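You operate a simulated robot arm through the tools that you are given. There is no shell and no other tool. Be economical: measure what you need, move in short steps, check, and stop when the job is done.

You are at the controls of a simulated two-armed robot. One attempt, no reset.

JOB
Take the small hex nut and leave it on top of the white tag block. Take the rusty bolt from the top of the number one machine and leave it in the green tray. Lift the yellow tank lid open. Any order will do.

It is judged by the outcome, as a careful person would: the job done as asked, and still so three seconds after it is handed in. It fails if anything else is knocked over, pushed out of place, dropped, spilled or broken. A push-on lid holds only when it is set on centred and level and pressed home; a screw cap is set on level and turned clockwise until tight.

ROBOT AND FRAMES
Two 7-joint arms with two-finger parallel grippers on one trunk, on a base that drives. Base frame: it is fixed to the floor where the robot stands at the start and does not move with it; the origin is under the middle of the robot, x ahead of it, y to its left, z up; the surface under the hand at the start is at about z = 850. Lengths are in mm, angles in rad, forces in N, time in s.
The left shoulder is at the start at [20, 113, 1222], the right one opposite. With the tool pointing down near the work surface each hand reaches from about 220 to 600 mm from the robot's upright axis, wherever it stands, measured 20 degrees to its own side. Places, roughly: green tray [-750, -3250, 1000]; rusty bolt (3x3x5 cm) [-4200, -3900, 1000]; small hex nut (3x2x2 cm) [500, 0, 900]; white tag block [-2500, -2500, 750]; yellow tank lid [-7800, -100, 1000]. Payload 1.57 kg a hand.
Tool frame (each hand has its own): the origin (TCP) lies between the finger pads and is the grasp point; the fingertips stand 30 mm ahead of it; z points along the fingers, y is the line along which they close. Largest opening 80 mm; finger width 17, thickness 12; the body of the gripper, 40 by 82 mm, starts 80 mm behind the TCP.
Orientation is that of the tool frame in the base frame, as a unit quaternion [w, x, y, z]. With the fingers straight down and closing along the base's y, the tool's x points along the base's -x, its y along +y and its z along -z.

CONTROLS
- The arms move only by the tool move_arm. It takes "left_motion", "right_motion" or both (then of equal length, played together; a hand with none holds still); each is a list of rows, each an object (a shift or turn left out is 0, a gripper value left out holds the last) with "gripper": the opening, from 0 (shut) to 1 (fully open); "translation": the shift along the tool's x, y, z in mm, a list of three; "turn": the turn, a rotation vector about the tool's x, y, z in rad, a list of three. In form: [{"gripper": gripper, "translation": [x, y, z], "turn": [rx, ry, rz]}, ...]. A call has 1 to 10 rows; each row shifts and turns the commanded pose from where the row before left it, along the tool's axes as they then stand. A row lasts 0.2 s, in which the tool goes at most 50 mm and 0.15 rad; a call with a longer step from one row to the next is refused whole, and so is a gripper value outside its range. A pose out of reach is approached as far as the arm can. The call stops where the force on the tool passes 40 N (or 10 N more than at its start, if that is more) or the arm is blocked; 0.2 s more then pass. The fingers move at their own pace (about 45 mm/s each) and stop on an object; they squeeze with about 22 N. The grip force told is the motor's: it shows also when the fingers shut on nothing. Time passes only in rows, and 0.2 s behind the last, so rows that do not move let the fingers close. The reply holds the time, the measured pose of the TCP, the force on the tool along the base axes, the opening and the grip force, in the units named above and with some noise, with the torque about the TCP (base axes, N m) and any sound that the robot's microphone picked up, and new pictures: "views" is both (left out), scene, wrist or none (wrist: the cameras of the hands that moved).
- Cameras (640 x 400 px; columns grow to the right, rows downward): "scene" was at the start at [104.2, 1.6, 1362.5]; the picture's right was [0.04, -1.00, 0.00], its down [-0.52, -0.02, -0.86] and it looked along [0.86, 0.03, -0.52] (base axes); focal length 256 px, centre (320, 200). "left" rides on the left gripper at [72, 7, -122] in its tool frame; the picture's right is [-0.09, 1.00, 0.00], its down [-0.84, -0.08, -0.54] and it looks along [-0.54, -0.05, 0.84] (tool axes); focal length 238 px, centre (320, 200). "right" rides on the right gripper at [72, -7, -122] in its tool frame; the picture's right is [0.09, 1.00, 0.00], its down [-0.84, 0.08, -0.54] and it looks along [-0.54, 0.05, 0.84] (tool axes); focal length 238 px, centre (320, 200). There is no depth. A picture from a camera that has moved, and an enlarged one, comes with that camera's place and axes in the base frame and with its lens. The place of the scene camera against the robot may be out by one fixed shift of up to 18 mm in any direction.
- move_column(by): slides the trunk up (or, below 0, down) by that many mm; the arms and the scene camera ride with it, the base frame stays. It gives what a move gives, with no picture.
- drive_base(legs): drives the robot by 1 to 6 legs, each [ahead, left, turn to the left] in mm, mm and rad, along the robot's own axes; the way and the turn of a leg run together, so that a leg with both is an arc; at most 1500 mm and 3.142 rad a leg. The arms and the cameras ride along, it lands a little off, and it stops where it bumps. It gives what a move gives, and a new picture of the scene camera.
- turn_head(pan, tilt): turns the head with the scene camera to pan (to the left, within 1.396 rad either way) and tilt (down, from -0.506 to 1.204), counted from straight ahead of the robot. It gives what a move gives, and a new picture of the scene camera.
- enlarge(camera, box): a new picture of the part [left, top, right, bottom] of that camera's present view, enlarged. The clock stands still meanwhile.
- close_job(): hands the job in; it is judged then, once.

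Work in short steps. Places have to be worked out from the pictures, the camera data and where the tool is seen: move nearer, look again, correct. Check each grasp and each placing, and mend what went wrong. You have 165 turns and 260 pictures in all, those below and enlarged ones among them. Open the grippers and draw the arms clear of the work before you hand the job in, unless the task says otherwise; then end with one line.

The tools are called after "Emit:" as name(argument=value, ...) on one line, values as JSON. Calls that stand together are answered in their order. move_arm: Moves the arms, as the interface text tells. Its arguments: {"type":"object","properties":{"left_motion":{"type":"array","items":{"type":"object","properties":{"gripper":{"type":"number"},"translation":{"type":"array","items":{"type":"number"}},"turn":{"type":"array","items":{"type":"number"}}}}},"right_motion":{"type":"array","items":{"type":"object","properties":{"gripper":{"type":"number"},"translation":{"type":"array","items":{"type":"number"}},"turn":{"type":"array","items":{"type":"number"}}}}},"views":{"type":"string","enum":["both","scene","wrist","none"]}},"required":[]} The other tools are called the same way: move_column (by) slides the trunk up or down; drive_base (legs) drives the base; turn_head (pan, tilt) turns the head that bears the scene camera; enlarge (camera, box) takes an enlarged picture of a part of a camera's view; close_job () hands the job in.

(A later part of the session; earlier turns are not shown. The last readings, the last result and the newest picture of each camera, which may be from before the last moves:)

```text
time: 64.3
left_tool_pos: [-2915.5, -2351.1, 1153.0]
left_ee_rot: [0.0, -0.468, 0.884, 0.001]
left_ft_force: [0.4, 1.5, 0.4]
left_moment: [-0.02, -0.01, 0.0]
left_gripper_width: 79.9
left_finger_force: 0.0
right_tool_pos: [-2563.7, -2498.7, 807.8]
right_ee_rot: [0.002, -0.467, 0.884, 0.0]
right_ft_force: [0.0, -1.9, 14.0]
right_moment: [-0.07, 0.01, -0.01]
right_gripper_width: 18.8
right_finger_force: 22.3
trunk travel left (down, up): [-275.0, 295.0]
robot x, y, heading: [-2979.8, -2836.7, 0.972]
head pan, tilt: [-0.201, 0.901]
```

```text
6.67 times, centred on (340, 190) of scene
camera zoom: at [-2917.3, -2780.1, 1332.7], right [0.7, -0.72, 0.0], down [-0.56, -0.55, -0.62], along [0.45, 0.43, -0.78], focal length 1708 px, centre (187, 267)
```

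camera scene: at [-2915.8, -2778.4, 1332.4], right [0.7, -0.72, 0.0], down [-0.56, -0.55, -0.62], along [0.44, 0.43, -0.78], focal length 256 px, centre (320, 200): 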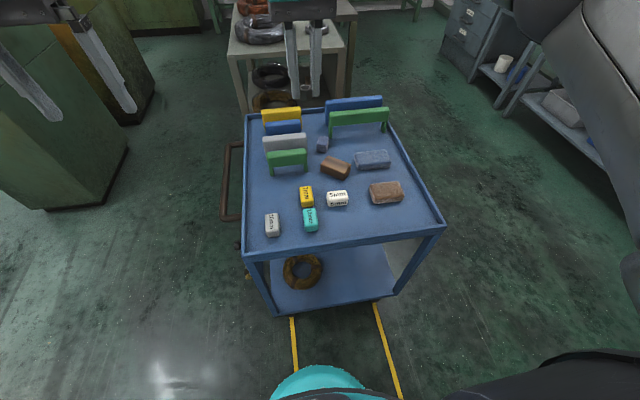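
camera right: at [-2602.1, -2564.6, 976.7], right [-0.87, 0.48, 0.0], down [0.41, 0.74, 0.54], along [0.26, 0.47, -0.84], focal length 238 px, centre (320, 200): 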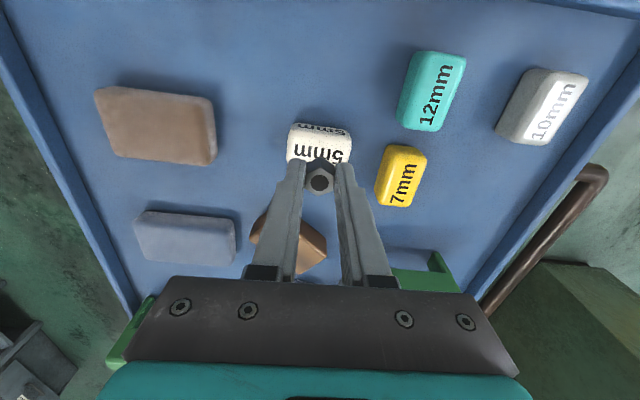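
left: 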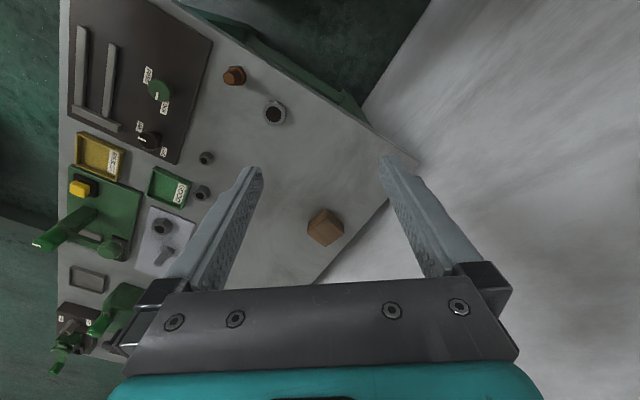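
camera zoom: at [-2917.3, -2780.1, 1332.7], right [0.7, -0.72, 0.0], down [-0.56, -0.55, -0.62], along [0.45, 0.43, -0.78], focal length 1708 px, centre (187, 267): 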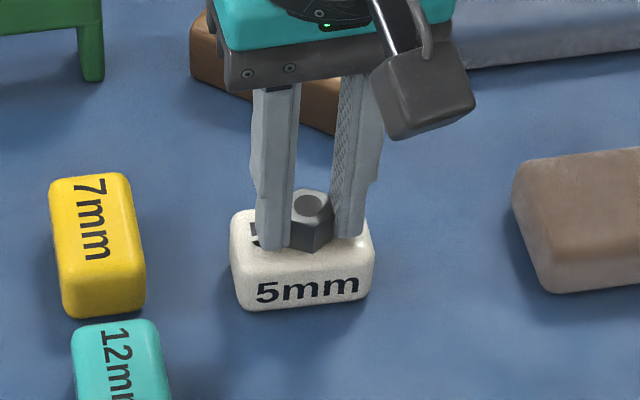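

Contact at 14 N: the nut sits on the block. I ease 2 mm up, open a bit, and withdraw straight up.

Emit:
move_arm(right_motion=[{"translation": [0, 0, -2]}, {"gripper": 0.35}, {"gripper": 0.5}, {}, {"translation": [0, 0, -10]}, {"translation": [0, 0, -40]}, {"translation": [0, 0, -45]}], views="wrist")

Emit:
enlarge(camera="scene", box=[300, 160, 380, 220])

```text
time: 65.9
left_tool_pos: [-2913.4, -2350.5, 1154.2]
left_ee_rot: [0.001, -0.467, 0.884, -0.001]
left_ft_force: [0.0, 0.4, -0.1]
left_moment: [0.02, 0.02, -0.01]
left_gripper_width: 80.1
left_finger_force: 0.1
right_tool_pos: [-2564.3, -2499.6, 903.3]
right_ee_rot: [0.0, -0.467, 0.884, 0.0]
right_ft_force: [0.3, -1.2, -0.2]
right_moment: [-0.01, -0.03, -0.02]
right_gripper_width: 40.0
right_finger_force: 0.1
trunk travel left (down, up): [-275.0, 295.0]
robot x, y, heading: [-2979.6, -2842.2, 0.972]
head pan, tilt: [-0.201, 0.901]
camera right: at [-2598.3, -2562.0, 1025.7], right [-0.87, 0.48, 0.0], down [0.41, 0.74, 0.54], along [0.26, 0.47, -0.84], focal length 238 px, centre (320, 200)
```

right: 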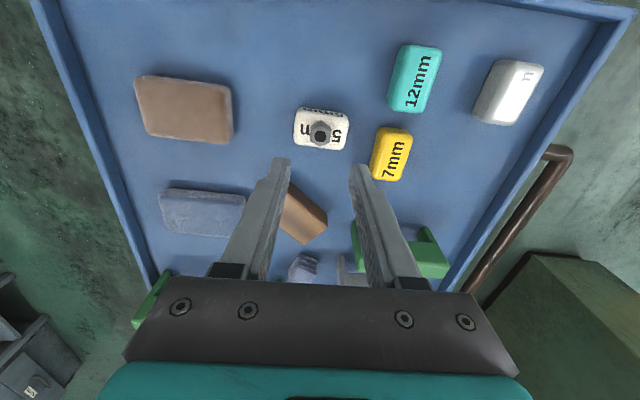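

```text
6.67 times, centred on (340, 190) of scene
camera zoom: at [-2916.6, -2779.5, 1332.6], right [0.7, -0.72, 0.0], down [-0.56, -0.55, -0.62], along [0.44, 0.43, -0.78], focal length 1708 px, centre (187, 267)
```

zoom: 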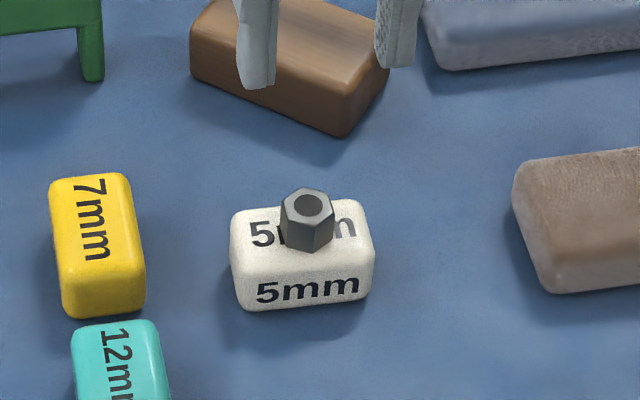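

The nut rests well on the white block. I raise the hand back to travel pose, back away, and turn toward the number one machine.

Emit:
move_arm(right_motion=[{"translation": [0, 0, -48]}, {"translation": [0, 0, -48]}, {"translation": [0, 0, -48]}, {"translation": [0, 0, -48]}, {"translation": [0, 0, -48]}, {"translation": [30, 20, 0], "gripper": 1}, {"translation": [30, 20, 0]}], views="none")

Emit:
drive_base(legs=[[-200, 0, 0], [0, 0, 2.8]])

Emit:
turn_head(pan=0.1, tilt=0.35)

```text
time: 67.5
left_tool_pos: [-2914.7, -2349.7, 1153.1]
left_ee_rot: [0.0, -0.469, 0.883, 0.0]
left_ft_force: [0.7, 0.1, 0.6]
left_moment: [0.01, 0.01, 0.01]
left_gripper_width: 79.9
left_finger_force: 0.1
right_tool_pos: [-2632.4, -2526.4, 1143.6]
right_ee_rot: [0.0, -0.467, 0.884, 0.0]
right_ft_force: [-0.4, -0.1, -0.2]
right_moment: [0.0, -0.02, 0.01]
right_gripper_width: 79.9
right_finger_force: 0.1
trunk travel left (down, up): [-275.0, 295.0]
robot x, y, heading: [-2979.1, -2839.6, 0.976]
head pan, tilt: [-0.201, 0.901]
```

```text
time: 75.5
left_tool_pos: [-3347.2, -3427.6, 1153.5]
left_ee_rot: [0.0, 0.96, 0.281, 0.0]
left_ft_force: [-0.3, -0.5, 0.6]
left_moment: [-0.01, 0.0, -0.01]
left_gripper_width: 79.8
left_finger_force: 0.0
right_tool_pos: [-3537.6, -3155.5, 1144.2]
right_ee_rot: [-0.001, 0.96, 0.281, 0.0]
right_ft_force: [-1.0, 0.0, -0.2]
right_moment: [-0.01, -0.03, -0.02]
right_gripper_width: 79.9
right_finger_force: 0.0
trunk travel left (down, up): [-275.0, 295.0]
robot x, y, heading: [-3090.9, -3005.6, -2.571]
head pan, tilt: [-0.201, 0.901]
camera scene: at [-3167.9, -3039.9, 1332.5], right [-0.36, 0.93, 0.0], down [0.73, 0.28, -0.62], along [-0.58, -0.22, -0.78], focal length 256 px, centre (320, 200)
```

scene: 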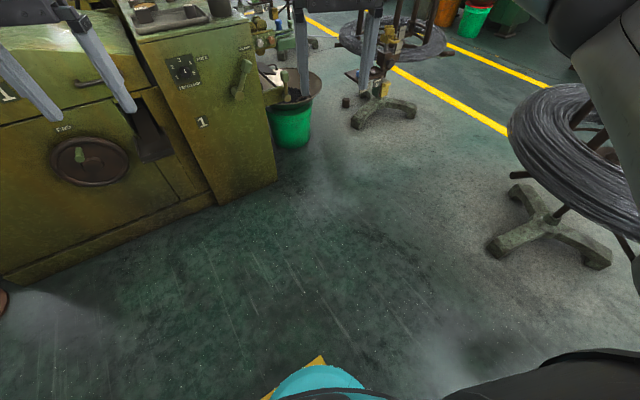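

```text
time: 76.5
left_tool_pos: [-3345.8, -3428.5, 1152.5]
left_ee_rot: [0.0, 0.96, 0.281, 0.0]
left_ft_force: [0.7, -0.6, 0.0]
left_moment: [0.0, 0.02, -0.01]
left_gripper_width: 80.2
left_finger_force: 0.1
right_tool_pos: [-3536.8, -3154.8, 1143.6]
right_ee_rot: [0.0, 0.96, 0.28, 0.0]
right_ft_force: [0.1, 0.5, 0.5]
right_moment: [0.01, 0.0, 0.0]
right_gripper_width: 80.3
right_finger_force: 0.1
trunk travel left (down, up): [-275.0, 295.0]
robot x, y, heading: [-3094.6, -3006.7, -2.571]
head pan, tilt: [0.099, 0.351]
camera scene: at [-3170.7, -3070.4, 1380.0], right [-0.62, 0.78, 0.0], down [0.27, 0.21, -0.94], along [-0.74, -0.58, -0.34], focal length 256 px, centre (320, 200)
```

scene: 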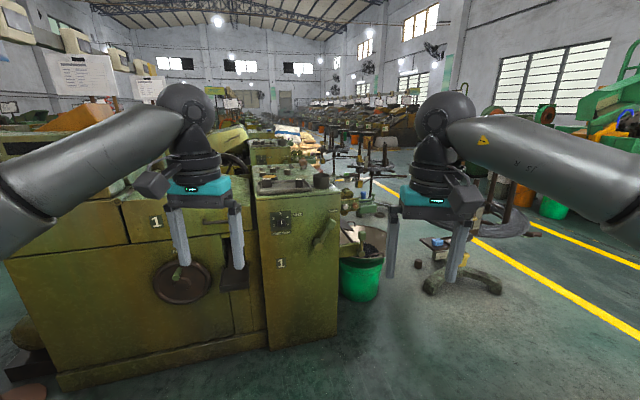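

Machine 1 is ahead with items on its right pedestal top. I enlarge that.

Emit:
enlarge(camera="scene", box=[215, 120, 375, 230])

Emit:
enlarge(camera="scene", box=[0, 120, 260, 300])

```text
3.64 times, centred on (295, 175) of scene
camera zoom: at [-3170.7, -3070.4, 1380.0], right [-0.62, 0.78, 0.0], down [0.27, 0.21, -0.94], along [-0.74, -0.58, -0.34], focal length 932 px, centre (411, 291)
```

zoom: 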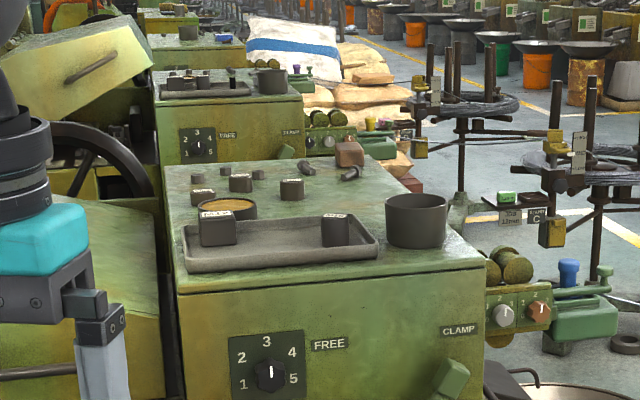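

```text
2.22 times, centred on (130, 210) of scene
camera zoom: at [-3170.7, -3070.4, 1380.0], right [-0.62, 0.78, 0.0], down [0.27, 0.21, -0.94], along [-0.74, -0.58, -0.34], focal length 570 px, centre (742, 178)
```

zoom: 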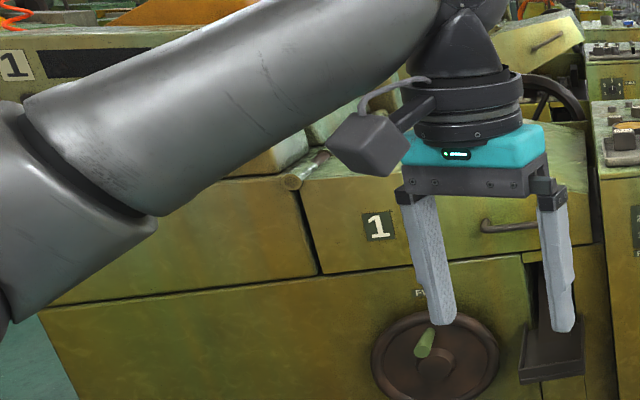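

The pedestal's top is at about z=962, with its front along (-3890,-4010)–(-4225,-3765). I raise the trunk and drive to about 0.5 m in front, facing it square, to look from above.

Emit:
move_column(by=200)

Emit:
drive_base(legs=[[788, 0, 0], [0, 0, 0.357]])

Emit:
turn_head(pan=0.0, tilt=0.7)

```text
time: 78.6
left_tool_pos: [-3347.0, -3428.7, 1352.7]
left_ee_rot: [-0.001, 0.96, 0.281, 0.0]
left_ft_force: [0.1, 1.1, -0.2]
left_moment: [-0.04, 0.01, 0.0]
left_gripper_width: 79.9
left_finger_force: 0.0
right_tool_pos: [-3537.4, -3155.1, 1342.2]
right_ee_rot: [0.0, 0.96, 0.281, -0.001]
right_ft_force: [-0.1, 0.7, 0.5]
right_moment: [-0.03, -0.01, 0.0]
right_gripper_width: 80.0
right_finger_force: 0.1
trunk travel left (down, up): [-475.0, 95.0]
robot x, y, heading: [-3093.2, -3007.7, -2.571]
head pan, tilt: [0.099, 0.351]
```

```text
time: 84.0
left_tool_pos: [-3859.8, -3930.3, 1352.8]
left_ee_rot: [0.0, 0.894, 0.449, 0.0]
left_ft_force: [-0.5, 0.4, 0.3]
left_moment: [-0.01, 0.01, -0.01]
left_gripper_width: 79.9
left_finger_force: 0.0
right_tool_pos: [-4133.6, -3743.6, 1344.4]
right_ee_rot: [0.0, 0.893, 0.449, 0.0]
right_ft_force: [0.0, 0.6, 0.6]
right_moment: [0.05, -0.02, 0.0]
right_gripper_width: 80.2
right_finger_force: 0.0
trunk travel left (down, up): [-475.0, 95.0]
robot x, y, heading: [-3771.6, -3449.0, -2.214]
head pan, tilt: [0.099, 0.351]
camera scene: at [-3821.8, -3535.9, 1580.1], right [-0.86, 0.51, 0.0], down [0.18, 0.29, -0.94], along [-0.48, -0.81, -0.34], focal length 256 px, centre (320, 200)
```

scene: 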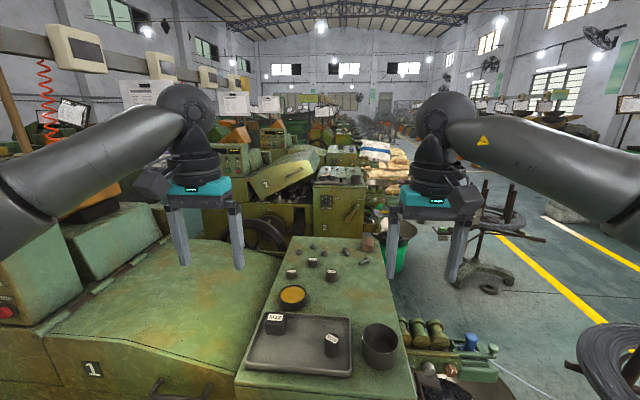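

```text
time: 84.9
left_tool_pos: [-3859.5, -3930.9, 1352.4]
left_ee_rot: [0.001, 0.893, 0.449, 0.0]
left_ft_force: [-0.9, -0.1, 0.9]
left_moment: [0.02, 0.02, -0.01]
left_gripper_width: 79.9
left_finger_force: 0.2
right_tool_pos: [-4134.4, -3744.0, 1343.6]
right_ee_rot: [-0.001, 0.894, 0.449, 0.0]
right_ft_force: [1.0, 0.6, 0.1]
right_moment: [0.02, 0.0, 0.0]
right_gripper_width: 80.1
right_finger_force: 0.1
trunk travel left (down, up): [-475.0, 95.0]
robot x, y, heading: [-3772.1, -3446.9, -2.207]
head pan, tilt: [0.0, 0.7]
camera scene: at [-3824.8, -3524.0, 1548.7], right [-0.8, 0.6, 0.0], down [0.38, 0.52, -0.77], along [-0.46, -0.61, -0.64], focal length 256 px, centre (320, 200)
```

scene: 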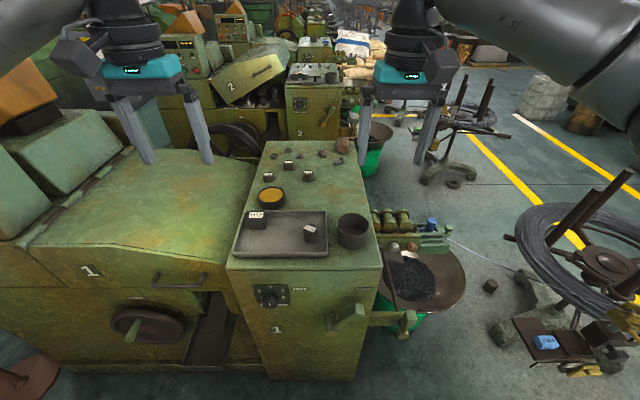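

Emit:
enlarge(camera="scene", box=[220, 130, 400, 260])

Emit:
enlarge(camera="scene", box=[0, 100, 240, 280])

```text
3.08 times, centred on (310, 195) of scene
camera zoom: at [-3824.8, -3524.0, 1548.7], right [-0.8, 0.6, 0.0], down [0.38, 0.52, -0.77], along [-0.46, -0.61, -0.64], focal length 788 px, centre (351, 215)
```

zoom: 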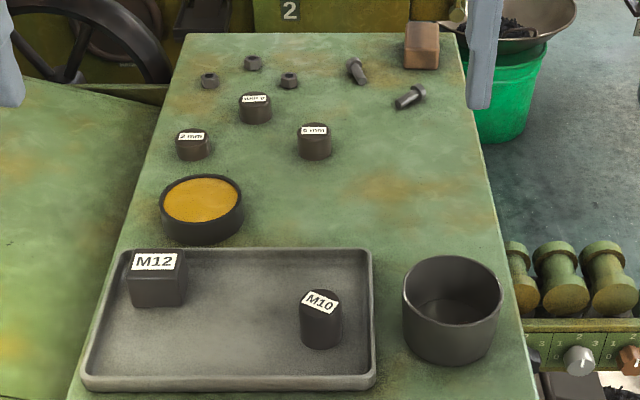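

```text
2.22 times, centred on (120, 190) of scene
camera zoom: at [-3824.8, -3524.0, 1548.7], right [-0.8, 0.6, 0.0], down [0.38, 0.52, -0.77], along [-0.46, -0.61, -0.64], focal length 570 px, centre (764, 222)
```

zoom: 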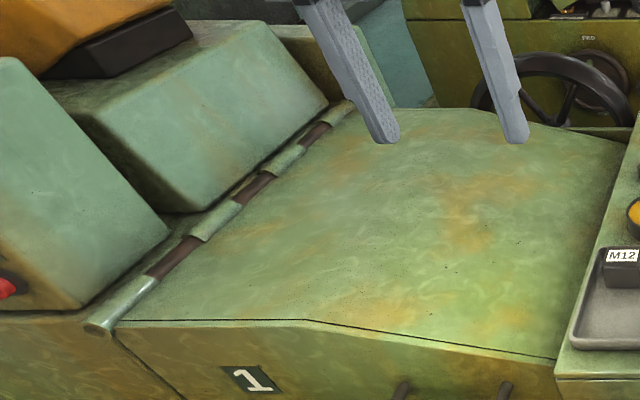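

No rusty bolt is visible on this top yet; the pot sits at the rough place, so I look into it from higher up.

Emit:
move_column(by=95)

Emit:
turn_head(pan=-0.15, tilt=0.8)

Emit:
enlarge(camera="scene", box=[220, 100, 380, 260])

```text
time: 86.2
left_tool_pos: [-3859.7, -3931.3, 1447.7]
left_ee_rot: [0.0, 0.893, 0.449, 0.0]
left_ft_force: [0.2, 0.3, 0.2]
left_moment: [0.01, 0.03, 0.0]
left_gripper_width: 80.1
left_finger_force: 0.0
right_tool_pos: [-4134.4, -3743.3, 1437.9]
right_ee_rot: [0.0, 0.894, 0.448, 0.001]
right_ft_force: [1.0, 0.3, 0.5]
right_moment: [0.02, 0.0, 0.0]
right_gripper_width: 79.7
right_finger_force: 0.0
trunk travel left (down, up): [-570.0, 0.0]
robot x, y, heading: [-3775.8, -3445.4, -2.209]
head pan, tilt: [0.0, 0.7]
```

```text
time: 86.9
left_tool_pos: [-3859.0, -3932.0, 1446.4]
left_ee_rot: [0.0, 0.893, 0.449, 0.0]
left_ft_force: [0.2, 0.3, 0.4]
left_moment: [0.01, 0.03, 0.02]
left_gripper_width: 79.9
left_finger_force: 0.1
right_tool_pos: [-4134.5, -3743.1, 1437.6]
right_ee_rot: [0.0, 0.894, 0.448, 0.001]
right_ft_force: [0.1, -0.8, -0.5]
right_moment: [-0.03, 0.02, 0.03]
right_gripper_width: 80.1
right_finger_force: 0.1
trunk travel left (down, up): [-570.0, 0.0]
robot x, y, heading: [-3769.2, -3444.2, -2.209]
head pan, tilt: [-0.15, 0.799]
camera scene: at [-3831.3, -3512.7, 1635.5], right [-0.7, 0.71, 0.0], down [0.51, 0.51, -0.7], along [-0.49, -0.49, -0.72], focal length 256 px, centre (320, 200)
```

scene: 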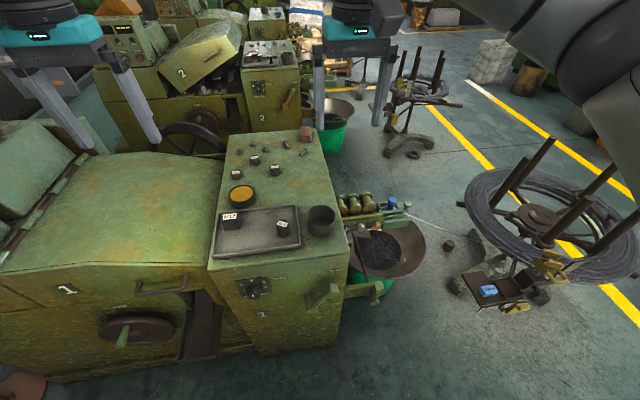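

```text
2.50 times, centred on (300, 180) of scene
camera zoom: at [-3831.3, -3512.7, 1635.5], right [-0.7, 0.71, 0.0], down [0.51, 0.51, -0.7], along [-0.49, -0.49, -0.72], focal length 641 px, centre (370, 250)
```

zoom: 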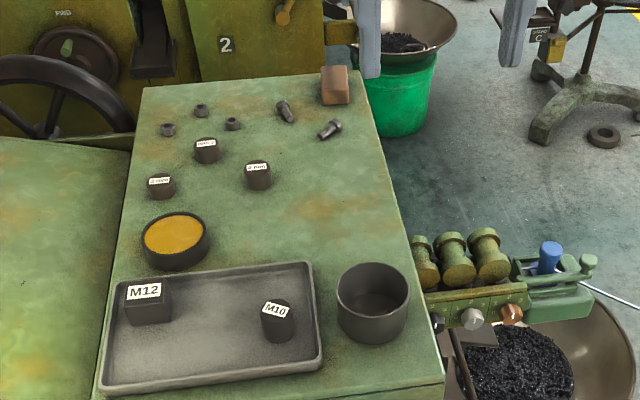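

The pot's near inside is hidden from here. The right wrist camera can look from above; I move the right hand over the pot, keeping high.

Emit:
move_arm(right_motion=[{"translation": [-25, 0, 30]}, {"translation": [-25, 0, 30]}, {"translation": [-25, 0, 30]}, {"translation": [-20, 0, 30]}, {}], views="wrist")

Emit:
enlarge(camera="right", box=[200, 20, 460, 190])

```text
time: 88.1
left_tool_pos: [-3859.1, -3929.0, 1447.7]
left_ee_rot: [0.0, 0.894, 0.449, 0.001]
left_ft_force: [-0.2, 0.2, 0.1]
left_moment: [-0.03, -0.02, 0.04]
left_gripper_width: 80.1
left_finger_force: 0.0
right_tool_pos: [-4193.2, -3815.8, 1317.6]
right_ee_rot: [-0.001, 0.893, 0.45, 0.0]
right_ft_force: [-0.5, 0.3, 0.2]
right_moment: [-0.03, -0.02, -0.02]
right_gripper_width: 79.7
right_finger_force: 0.0
trunk travel left (down, up): [-570.0, 0.0]
robot x, y, heading: [-3771.4, -3443.4, -2.204]
head pan, tilt: [-0.15, 0.799]
camera right: at [-4155.2, -3754.0, 1440.8], right [0.85, -0.52, 0.0], down [-0.44, -0.72, 0.54], along [-0.28, -0.46, -0.84], focal length 238 px, centre (320, 200)
```

right: 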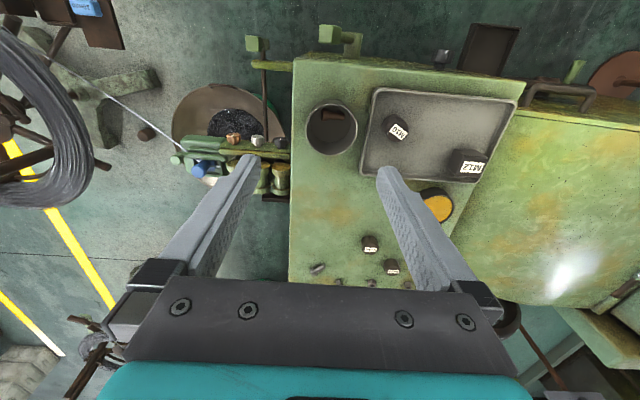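

```text
2.35 times, centred on (330, 105) of right
camera zoom: at [-4155.2, -3754.0, 1440.8], right [0.85, -0.52, 0.0], down [-0.44, -0.72, 0.54], along [-0.28, -0.46, -0.84], focal length 561 px, centre (296, 424)
```

zoom: 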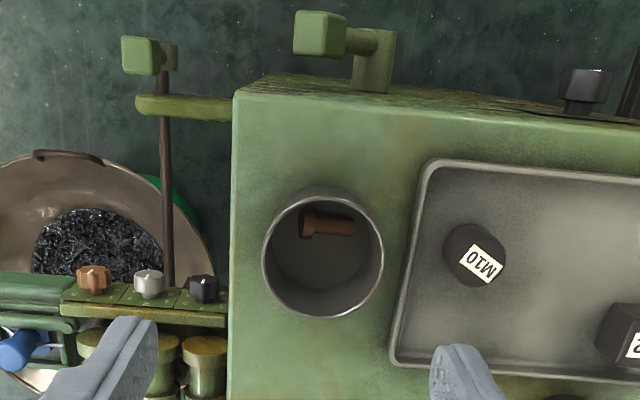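

The rusty bolt lies in the pot, along my left-right line, near the robot-side wall. I'll grip its shaft across, so I turn the hand by a quarter turn first, up high.

Emit:
move_arm(right_motion=[{"turn": [0, 0, -0.15], "gripper": 0.4}, {"turn": [0, 0, -0.15]}, {"turn": [0, 0, -0.15]}, {"turn": [0, 0, -0.15]}, {"turn": [0, 0, -0.15]}, {"turn": [0, 0, -0.15]}, {"turn": [0, 0, -0.15]}, {"turn": [0, 0, -0.15]}, {"turn": [0, 0, -0.15]}, {"turn": [0, 0, -0.15]}], views="wrist")

```text
time: 90.3
left_tool_pos: [-3860.1, -3930.1, 1448.3]
left_ee_rot: [0.0, 0.893, 0.449, 0.0]
left_ft_force: [-0.1, 0.0, 0.1]
left_moment: [-0.02, -0.02, 0.01]
left_gripper_width: 79.9
left_finger_force: 0.0
right_tool_pos: [-4181.3, -3795.7, 1306.4]
right_ee_rot: [0.0, 0.738, 0.675, -0.001]
right_ft_force: [-0.9, 0.6, -1.1]
right_moment: [0.0, -0.02, 0.03]
right_gripper_width: 31.7
right_finger_force: 0.1
right hand out of reach, approached as far as the arm can: row 4, 5, 6, 7, 8, 9, 10
trunk travel left (down, up): [-570.0, 0.0]
robot x, y, heading: [-3771.8, -3447.4, -2.209]
head pan, tilt: [-0.15, 0.799]
camera right: at [-4183.5, -3720.6, 1428.6], right [1.0, 0.0, 0.0], down [0.0, -0.84, 0.54], along [0.0, -0.54, -0.84], focal length 238 px, centre (320, 200)
```

right: 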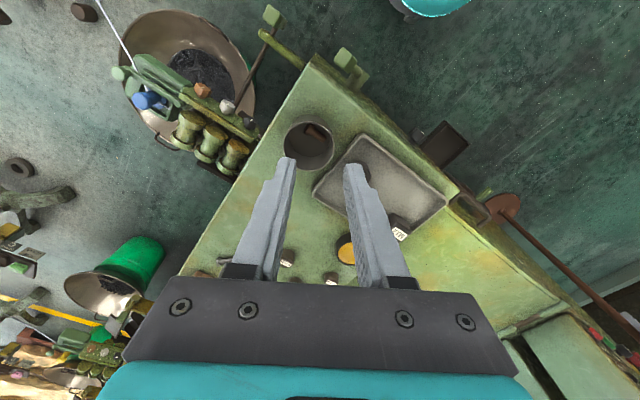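

That turn runs into a limit at about -0.6 rad. I turn the other way instead.

Emit:
move_arm(right_motion=[{"turn": [0, 0, 0.15]}, {"turn": [0, 0, 0.15]}, {"turn": [0, 0, 0.15]}, {"turn": [0, 0, 0.15]}, {"turn": [0, 0, 0.15]}, {"turn": [0, 0, 0.15]}, {"turn": [0, 0, 0.15]}, {"turn": [0, 0, 0.15]}, {"turn": [0, 0, 0.15]}, {"turn": [0, 0, 0.15]}], views="none")

```text
time: 92.5
left_tool_pos: [-3859.1, -3931.8, 1447.3]
left_ee_rot: [0.0, 0.894, 0.448, 0.0]
left_ft_force: [0.1, -0.1, 0.1]
left_moment: [-0.01, -0.01, 0.0]
left_gripper_width: 79.7
left_finger_force: 0.1
right_tool_pos: [-4183.6, -3794.4, 1306.5]
right_ee_rot: [0.0, 1.0, -0.01, 0.0]
right_ft_force: [0.4, -0.2, 0.3]
right_moment: [0.02, 0.03, 0.01]
right_gripper_width: 31.9
right_finger_force: 0.0
trunk travel left (down, up): [-570.0, 0.0]
robot x, y, heading: [-3776.2, -3444.9, -2.21]
head pan, tilt: [-0.15, 0.799]
```

Turned fine this way. I turn the remaining 0.62 rad and look.

Emit:
move_arm(right_motion=[{"turn": [0, 0, 0.15]}, {"turn": [0, 0, 0.15]}, {"turn": [0, 0, 0.15]}, {"turn": [0, 0, 0.15]}, {"turn": [0, 0, 0.02]}, {}], views="wrist")

```text
time: 93.9
left_tool_pos: [-3860.2, -3931.6, 1448.3]
left_ee_rot: [0.0, 0.893, 0.449, 0.0]
left_ft_force: [0.2, 0.8, -0.2]
left_moment: [0.0, -0.01, 0.0]
left_gripper_width: 79.9
left_finger_force: 0.0
right_tool_pos: [-4182.8, -3795.4, 1306.1]
right_ee_rot: [0.0, 0.949, -0.314, 0.0]
right_ft_force: [0.2, -0.3, 0.1]
right_moment: [0.0, -0.03, 0.03]
right_gripper_width: 31.8
right_finger_force: 0.0
trunk travel left (down, up): [-570.0, 0.0]
robot x, y, heading: [-3773.1, -3444.9, -2.208]
head pan, tilt: [-0.15, 0.799]
camera right: at [-4121.1, -3831.5, 1428.0], right [-0.52, -0.85, 0.0], down [-0.72, 0.44, 0.54], along [-0.46, 0.28, -0.84], focal length 238 px, centre (320, 200)
```

right: 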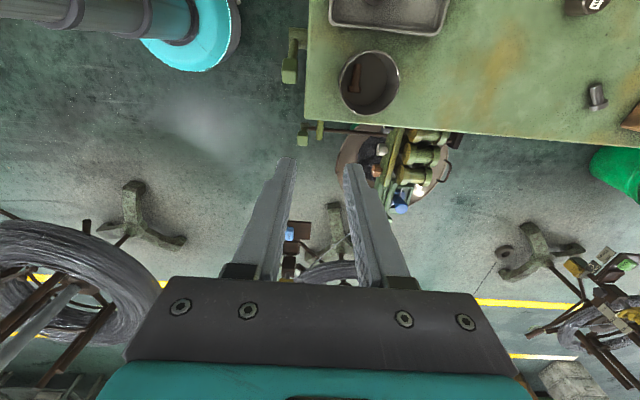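

The hand is turned right. I move over the bolt and down to z≈1120 for a closer look.

Emit:
move_arm(right_motion=[{"translation": [6.8, 12.2, 37]}, {"translation": [6.8, 12.2, 37]}, {"translation": [6.8, 12.2, 37]}, {"translation": [6.8, 12.2, 37]}, {"translation": [6.8, 12.2, 37]}, {}], views="wrist")

Emit:
enlarge(camera="right", box=[250, 70, 400, 180])

```text
time: 95.3
left_tool_pos: [-3858.8, -3930.8, 1447.9]
left_ee_rot: [0.001, 0.894, 0.449, -0.001]
left_ft_force: [-0.1, 1.4, 0.5]
left_moment: [0.02, 0.03, -0.01]
left_gripper_width: 79.9
left_finger_force: 0.0
right_tool_pos: [-4178.4, -3831.1, 1144.9]
right_ee_rot: [0.0, 0.95, -0.313, 0.0]
right_ft_force: [-0.1, -0.1, 0.9]
right_moment: [0.01, -0.02, 0.03]
right_gripper_width: 32.2
right_finger_force: 0.0
right hand out of reach, approached as far as the arm can: row 4, 5
trunk travel left (down, up): [-570.0, 0.0]
robot x, y, heading: [-3777.3, -3444.5, -2.21]
head pan, tilt: [-0.15, 0.799]
camera right: at [-4117.0, -3868.2, 1267.2], right [-0.52, -0.85, 0.0], down [-0.72, 0.44, 0.54], along [-0.46, 0.28, -0.84], focal length 238 px, centre (320, 200)
```

right: 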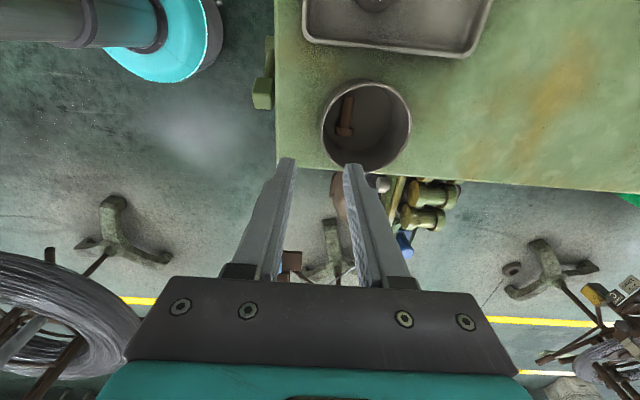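

```text
3.64 times, centred on (325, 125) of right
camera zoom: at [-4117.0, -3868.2, 1267.2], right [-0.52, -0.85, 0.0], down [-0.72, 0.44, 0.54], along [-0.46, 0.28, -0.84], focal length 867 px, centre (302, 473)
```

zoom: 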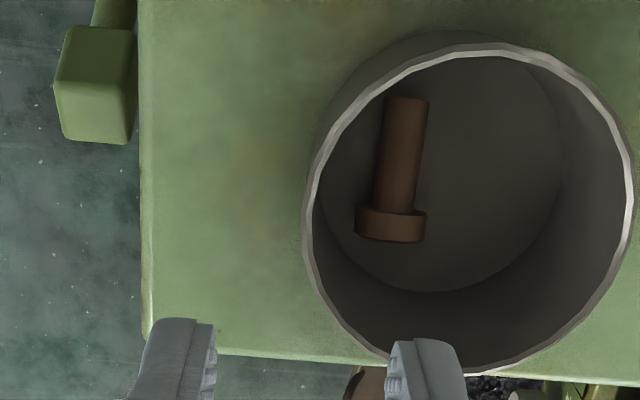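

The bolt lies clear of the pot's walls, its shaft centre near [-4189, -3862, 975]. The trunk is too high for reach, so I raise the hand, lower the trunk 145 mm and drive 110 mm nearer.

Emit:
move_arm(right_motion=[{"translation": [0, 0, -45]}, {"translation": [0, 0, -45]}, {"translation": [0, 0, -45]}, {"translation": [0, 0, -45]}], views="none")

Emit:
move_column(by=-145)

Emit:
drive_base(legs=[[110, 0, 0]])

```text
time: 96.3
left_tool_pos: [-3859.4, -3929.7, 1448.5]
left_ee_rot: [0.001, 0.893, 0.449, 0.0]
left_ft_force: [0.7, 0.2, 0.7]
left_moment: [0.02, -0.03, 0.01]
left_gripper_width: 80.0
left_finger_force: 0.0
right_tool_pos: [-4178.0, -3831.8, 1325.8]
right_ee_rot: [0.001, 0.949, -0.314, -0.001]
right_ft_force: [0.0, 1.1, 0.5]
right_moment: [0.01, -0.01, -0.02]
right_gripper_width: 32.0
right_finger_force: 0.0
trunk travel left (down, up): [-570.0, 0.0]
robot x, y, heading: [-3771.6, -3445.3, -2.209]
head pan, tilt: [-0.15, 0.799]
```

```text
time: 98.0
left_tool_pos: [-3859.8, -3929.5, 1302.6]
left_ee_rot: [0.0, 0.893, 0.449, 0.0]
left_ft_force: [0.1, 0.0, 0.3]
left_moment: [-0.04, 0.02, 0.04]
left_gripper_width: 79.9
left_finger_force: 0.1
right_tool_pos: [-4178.9, -3833.1, 1179.7]
right_ee_rot: [0.0, 0.949, -0.314, 0.0]
right_ft_force: [-1.0, -0.1, -0.6]
right_moment: [-0.01, -0.01, -0.01]
right_gripper_width: 31.8
right_finger_force: 0.2
trunk travel left (down, up): [-425.0, 145.0]
robot x, y, heading: [-3772.1, -3443.7, -2.208]
head pan, tilt: [-0.15, 0.799]
```

```text
time: 99.2
left_tool_pos: [-3924.6, -4020.1, 1302.9]
left_ee_rot: [0.0, 0.893, 0.45, 0.0]
left_ft_force: [-0.2, 0.6, 0.1]
left_moment: [0.01, -0.02, -0.03]
left_gripper_width: 79.7
left_finger_force: 0.1
right_tool_pos: [-4243.4, -3921.9, 1179.0]
right_ee_rot: [-0.001, 0.95, -0.313, 0.0]
right_ft_force: [0.3, -0.4, -0.3]
right_moment: [-0.01, 0.01, -0.01]
right_gripper_width: 32.1
right_finger_force: 0.1
trunk travel left (down, up): [-425.0, 145.0]
robot x, y, heading: [-3839.5, -3533.6, -2.21]
head pan, tilt: [-0.15, 0.799]
camera scene: at [-3897.5, -3602.0, 1490.4], right [-0.71, 0.71, 0.0], down [0.51, 0.51, -0.7], along [-0.49, -0.49, -0.72], focal length 256 px, centre (320, 200)
```

scene: 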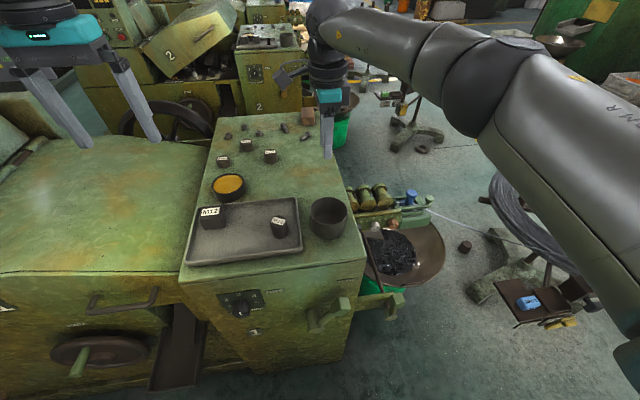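

The hand now has reach. I move it back 80 mm over the bolt and down to z≈1070, above the rim, to check alignment.

Emit:
move_arm(right_motion=[{"translation": [1, -27, 0]}, {"translation": [1, -27, 0]}, {"translation": [1, -26, 30]}, {"translation": [0, 0, 40]}, {"translation": [0, 0, 35]}, {}], views="wrist")

Emit:
enlarge(camera="right", box=[230, 70, 410, 200])

```text
time: 100.6
left_tool_pos: [-3924.0, -4018.8, 1302.7]
left_ee_rot: [0.0, 0.893, 0.45, 0.0]
left_ft_force: [0.4, -0.9, 0.4]
left_moment: [-0.02, 0.02, -0.03]
left_gripper_width: 79.9
left_finger_force: 0.0
right_tool_pos: [-4195.1, -3859.1, 1076.5]
right_ee_rot: [0.0, 0.949, -0.314, 0.0]
right_ft_force: [0.2, 0.2, -0.1]
right_moment: [-0.02, 0.04, -0.03]
right_gripper_width: 31.9
right_finger_force: 0.1
trunk travel left (down, up): [-425.0, 145.0]
robot x, y, heading: [-3835.3, -3536.9, -2.205]
head pan, tilt: [-0.15, 0.799]
camera right: at [-4131.9, -3895.6, 1199.0], right [-0.52, -0.86, 0.0], down [-0.72, 0.44, 0.54], along [-0.46, 0.28, -0.84], focal length 238 px, centre (320, 200)
```

right: 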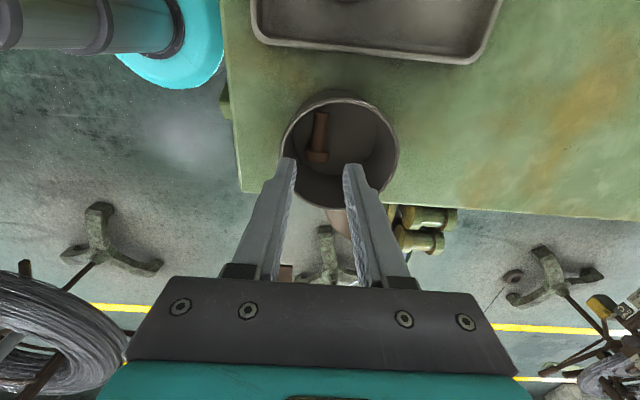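

```text
3.08 times, centred on (320, 135) of right
camera zoom: at [-4131.9, -3895.6, 1199.0], right [-0.52, -0.86, 0.0], down [-0.72, 0.44, 0.54], along [-0.46, 0.28, -0.84], focal length 733 px, centre (320, 400)
```

zoom: 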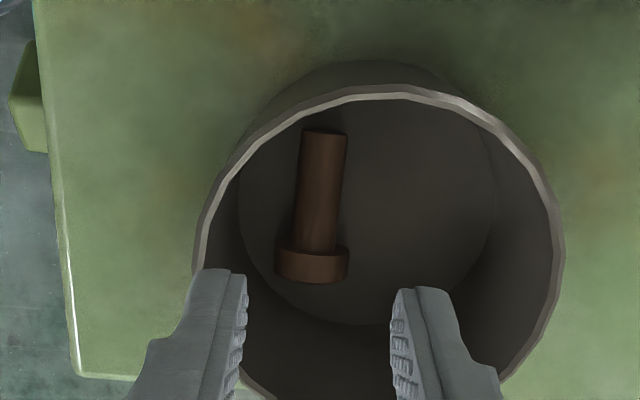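

The shaft is ~1 mm from my centre line. I narrow the opening to ~21 mm, so both fingers fit beside it, and lower partway to check.

Emit:
move_arm(right_motion=[{"translation": [3, -1, 0], "gripper": 0.265}, {}, {"translation": [0, 0, 15]}, {"translation": [0, 0, 15]}, {}], views="none")

Emit:
enlarge(camera="right", box=[230, 70, 410, 200])

```text
time: 101.8
left_tool_pos: [-3923.9, -4018.1, 1303.2]
left_ee_rot: [0.0, 0.893, 0.45, 0.0]
left_ft_force: [-0.4, 0.8, 0.3]
left_moment: [-0.02, 0.02, 0.03]
left_gripper_width: 80.1
left_finger_force: 0.0
right_tool_pos: [-4190.3, -3859.6, 1045.4]
right_ee_rot: [0.0, 0.95, -0.313, 0.0]
right_ft_force: [-0.2, 0.0, 0.1]
right_moment: [0.04, 0.06, 0.04]
right_gripper_width: 21.3
right_finger_force: 0.1
trunk travel left (down, up): [-425.0, 145.0]
robot x, y, heading: [-3840.9, -3536.1, -2.207]
head pan, tilt: [-0.15, 0.799]
```

```text
3.08 times, centred on (320, 135) of right
camera zoom: at [-4128.1, -3896.4, 1167.9], right [-0.52, -0.86, 0.0], down [-0.72, 0.44, 0.54], along [-0.46, 0.28, -0.84], focal length 733 px, centre (320, 400)
```

zoom: 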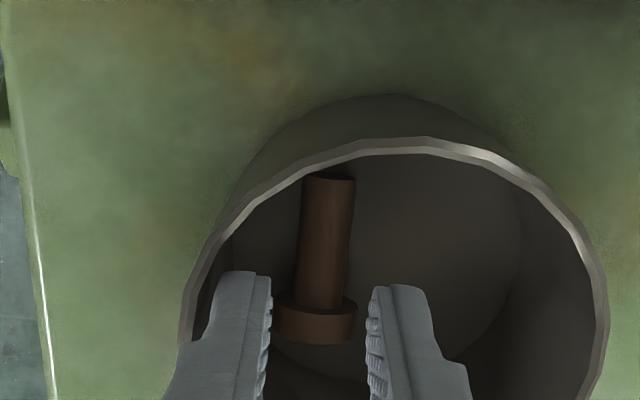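

Aligned. I lower to z≈1003 and check force and view.

Emit:
move_arm(right_motion=[{"translation": [0, 0, 12]}, {"translation": [0, 0, 12]}, {"translation": [0, 0, 10]}, {"translation": [0, 0, 7]}, {}], views="none")

Emit:
enlarge(camera="right", box=[230, 100, 410, 230])

```text
time: 102.6
left_tool_pos: [-3924.5, -4018.4, 1303.0]
left_ee_rot: [-0.001, 0.894, 0.448, 0.0]
left_ft_force: [-0.6, -0.7, -0.4]
left_moment: [0.01, -0.04, -0.04]
left_gripper_width: 80.0
left_finger_force: 0.1
right_tool_pos: [-4191.5, -3863.1, 1022.8]
right_ee_rot: [0.006, 0.95, -0.313, 0.003]
right_ft_force: [1.0, 7.1, 17.3]
right_moment: [0.29, -0.45, 0.16]
right_gripper_width: 26.7
right_finger_force: 2.8
trunk travel left (down, up): [-425.0, 145.0]
robot x, y, heading: [-3836.4, -3533.6, -2.208]
head pan, tilt: [-0.15, 0.799]
stopped in row 4 (right hand): the force on the tool passed its limit at 47 N (the readings are from after the stop); the commanded pose is now the measured one
```

```text
3.08 times, centred on (320, 165) of right
camera zoom: at [-4129.9, -3898.6, 1145.6], right [-0.52, -0.86, 0.01], down [-0.72, 0.44, 0.54], along [-0.46, 0.27, -0.84], focal length 733 px, centre (320, 308)
```

zoom: 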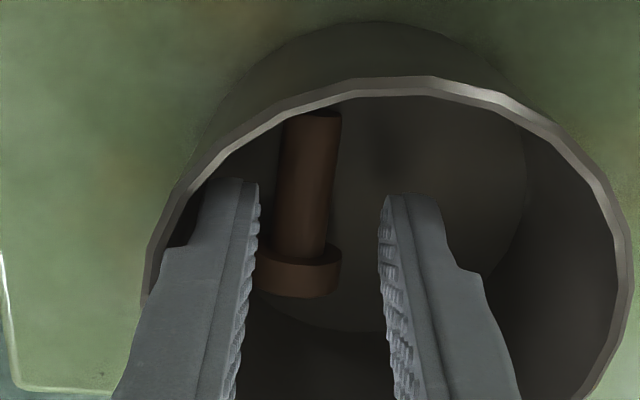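

The near finger's thicker part seems to have met the pot's rim. I lift clear, tilt the hand 0.2 rad so the fingers lean away from that wall, and narrow a bit.

Emit:
move_arm(right_motion=[{"translation": [0, 0, -15]}, {"translation": [0, 0, -25], "gripper": 0.24}, {"turn": [0.1, 0, 0]}, {"turn": [0.1, 0, 0]}, {"translation": [0, 2.7, -0.6]}, {}], views="none")

Emit:
enlarge(camera="right", box=[230, 70, 410, 200])

Emit:
enlarge(camera="scene", box=[240, 120, 400, 270])

```text
time: 104.0
left_tool_pos: [-3925.0, -4020.6, 1302.7]
left_ee_rot: [0.0, 0.893, 0.449, 0.0]
left_ft_force: [0.1, -0.6, -0.1]
left_moment: [-0.03, -0.01, -0.02]
left_gripper_width: 80.1
left_finger_force: 0.0
right_tool_pos: [-4194.8, -3864.9, 1059.2]
right_ee_rot: [-0.088, 0.945, -0.312, 0.033]
right_ft_force: [-0.4, -0.3, 0.0]
right_moment: [0.0, -0.02, -0.01]
right_gripper_width: 19.4
right_finger_force: 0.0
trunk travel left (down, up): [-425.0, 145.0]
robot x, y, heading: [-3836.4, -3540.6, -2.211]
head pan, tilt: [-0.15, 0.799]
```

```text
3.08 times, centred on (320, 135) of right
camera zoom: at [-4146.7, -3919.8, 1182.4], right [-0.51, -0.84, -0.19], down [-0.78, 0.36, 0.51], along [-0.36, 0.41, -0.84], focal length 733 px, centre (320, 400)
```

zoom: 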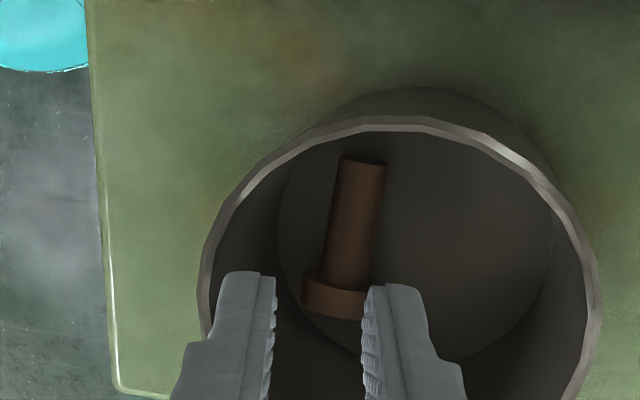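

```text
2.67 times, centred on (320, 195) of scene
camera zoom: at [-3896.8, -3601.0, 1490.4], right [-0.71, 0.71, 0.0], down [0.51, 0.51, -0.7], along [-0.49, -0.49, -0.72], focal length 683 px, centre (320, 213)
```

zoom: 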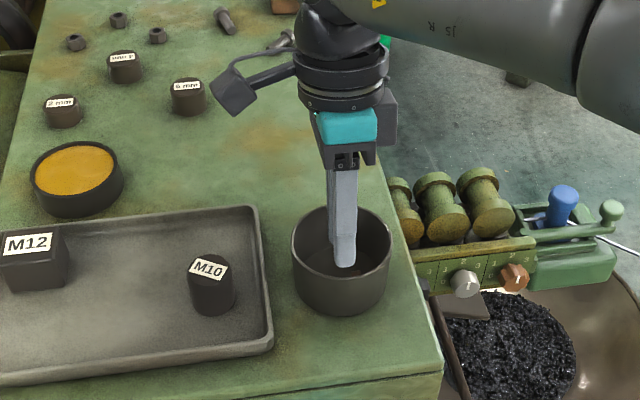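

The lean clears the rim. I shift 4 mm away from the head, 2.5 mm nearer, and lower 40 mm straight down.

Emit:
move_arm(right_motion=[{"translation": [4, -2.5, 0.5]}, {"translation": [0, 2, 9.8]}, {"translation": [0, 2, 9.8]}, {"translation": [0, 2, 9.8]}, {"translation": [0, 2, 9.8]}, {}], views="none")

Emit:
enlarge(camera="right", box=[230, 100, 410, 230])

```text
time: 105.4
left_tool_pos: [-3924.5, -4018.3, 1303.6]
left_ee_rot: [0.0, 0.893, 0.449, 0.0]
left_ft_force: [0.5, 0.1, 0.1]
left_moment: [0.0, 0.02, 0.01]
left_gripper_width: 79.9
left_finger_force: 0.1
right_tool_pos: [-4187.3, -3866.5, 1020.6]
right_ee_rot: [-0.089, 0.945, -0.312, 0.032]
right_ft_force: [-0.3, -0.9, 0.1]
right_moment: [0.02, 0.01, -0.03]
right_gripper_width: 18.5
right_finger_force: 0.0
trunk travel left (down, up): [-425.0, 145.0]
robot x, y, heading: [-3840.1, -3534.0, -2.209]
head pan, tilt: [-0.15, 0.799]
```

```text
3.08 times, centred on (320, 165) of right
camera zoom: at [-4141.5, -3920.7, 1142.8], right [-0.51, -0.84, -0.19], down [-0.78, 0.36, 0.51], along [-0.36, 0.41, -0.84], focal length 733 px, centre (320, 308)
```

zoom: 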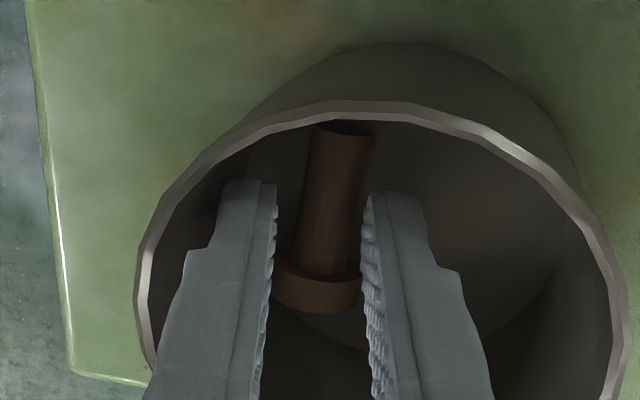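

Clear on both sides. I lower 18 mm more and close.

Emit:
move_arm(right_motion=[{"translation": [0, 1.2, 5.9]}, {"translation": [0, 1.2, 5.9]}, {"translation": [0, 1, 5]}, {}], views="none")

Emit:
enlarge(camera="right", box=[230, 100, 410, 230])

```text
time: 106.4
left_tool_pos: [-3923.0, -4018.2, 1303.8]
left_ee_rot: [0.001, 0.893, 0.449, 0.0]
left_ft_force: [-0.5, -0.6, -0.3]
left_moment: [-0.02, 0.01, 0.03]
left_gripper_width: 79.9
left_finger_force: 0.2
right_tool_pos: [-4189.4, -3867.1, 1007.1]
right_ee_rot: [-0.085, 0.946, -0.312, 0.033]
right_ft_force: [-4.0, -1.2, 27.3]
right_moment: [-0.31, 0.4, -0.05]
right_gripper_width: 16.6
right_finger_force: 0.1
trunk travel left (down, up): [-425.0, 145.0]
robot x, y, heading: [-3831.2, -3534.1, -2.21]
head pan, tilt: [-0.15, 0.799]
```

```text
3.08 times, centred on (320, 165) of right
camera zoom: at [-4141.6, -3920.9, 1129.7], right [-0.51, -0.84, -0.18], down [-0.78, 0.36, 0.51], along [-0.37, 0.4, -0.84], focal length 733 px, centre (320, 308)
```

zoom: 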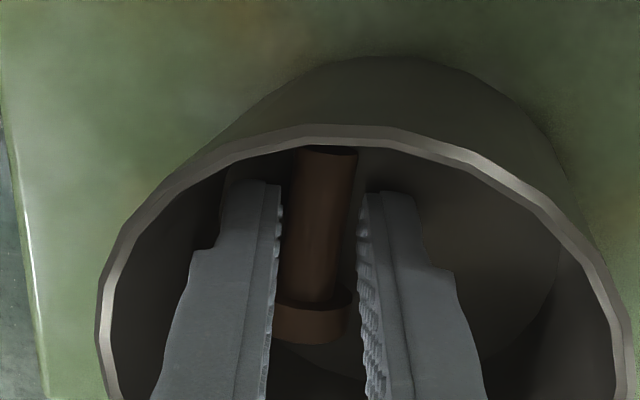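

A tip touches the pot floor, with the shaft between the fingers. I ease up 2 mm and close.

Emit:
move_arm(right_motion=[{"translation": [0, -0.4, -2]}, {"gripper": 0.1}, {"gripper": 0}, {"gripper": 0}, {}], views="none")

Emit:
enlarge(camera="right", box=[230, 100, 410, 230])

```text
time: 107.6
left_tool_pos: [-3924.0, -4018.7, 1303.0]
left_ee_rot: [0.001, 0.894, 0.449, 0.0]
left_ft_force: [0.5, -0.1, -0.8]
left_moment: [-0.02, 0.04, 0.01]
left_gripper_width: 79.8
left_finger_force: 0.1
right_tool_pos: [-4189.0, -3867.6, 1007.7]
right_ee_rot: [-0.088, 0.946, -0.311, 0.033]
right_ft_force: [-3.9, -5.1, 16.1]
right_moment: [-0.32, 0.27, -0.02]
right_gripper_width: 12.2
right_finger_force: 22.3
trunk travel left (down, up): [-425.0, 145.0]
robot x, y, heading: [-3836.5, -3537.4, -2.21]
head pan, tilt: [-0.15, 0.799]
```

```text
3.08 times, centred on (320, 165) of right
camera zoom: at [-4141.3, -3921.7, 1129.3], right [-0.51, -0.84, -0.19], down [-0.78, 0.36, 0.51], along [-0.36, 0.4, -0.84], focal length 733 px, centre (320, 308)
```

zoom: 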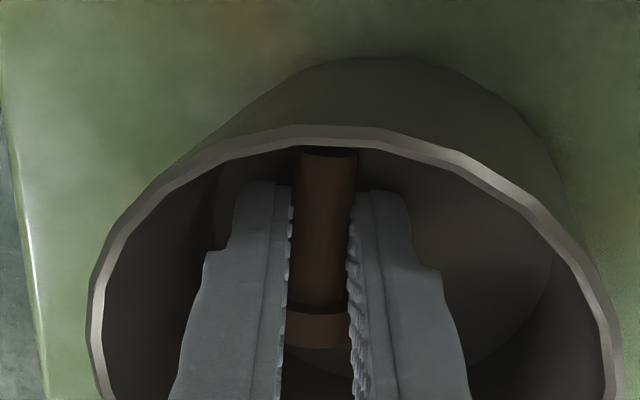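

Gripped at 12 mm. I lift straight up slowly.

Emit:
move_arm(right_motion=[{"translation": [0, -1, -5]}, {"translation": [0, -2, -10]}, {"translation": [0, -3, -15]}, {"translation": [0, -4, -20]}, {"translation": [0, -4, -20]}, {"translation": [0, -5, -25]}, {}], views="wrist")

Emit:
enlarge(camera="scene", box=[240, 100, 400, 270])

```text
time: 109.2
left_tool_pos: [-3923.7, -4018.8, 1302.3]
left_ee_rot: [0.001, 0.894, 0.449, 0.0]
left_ft_force: [-0.8, -0.6, -0.7]
left_moment: [0.0, 0.0, 0.0]
left_gripper_width: 80.0
left_finger_force: 0.1
right_tool_pos: [-4189.6, -3866.3, 1101.5]
right_ee_rot: [-0.089, 0.945, -0.312, 0.034]
right_ft_force: [-0.4, 0.2, -0.7]
right_moment: [-0.02, 0.0, 0.02]
right_gripper_width: 12.2
right_finger_force: 21.5
trunk travel left (down, up): [-425.0, 145.0]
robot x, y, heading: [-3835.3, -3536.0, -2.212]
head pan, tilt: [-0.15, 0.799]
camera right: at [-4141.0, -3920.5, 1223.9], right [-0.51, -0.84, -0.19], down [-0.78, 0.36, 0.51], along [-0.36, 0.41, -0.84], focal length 238 px, centre (320, 200)
```

right: 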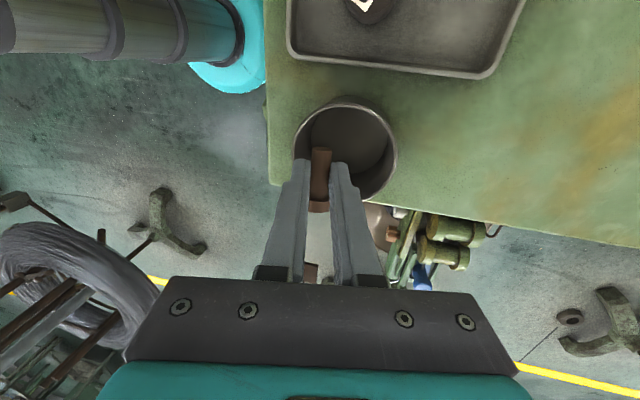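

```text
2.35 times, centred on (320, 185) of scene
camera zoom: at [-3897.1, -3601.1, 1490.4], right [-0.71, 0.71, 0.0], down [0.51, 0.51, -0.7], along [-0.49, -0.49, -0.72], focal length 603 px, centre (320, 235)
```

zoom: 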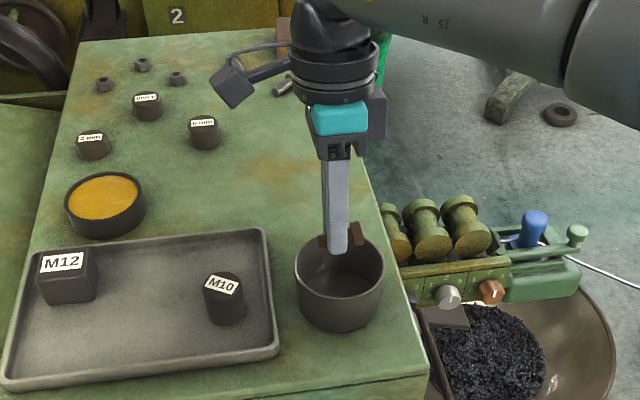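

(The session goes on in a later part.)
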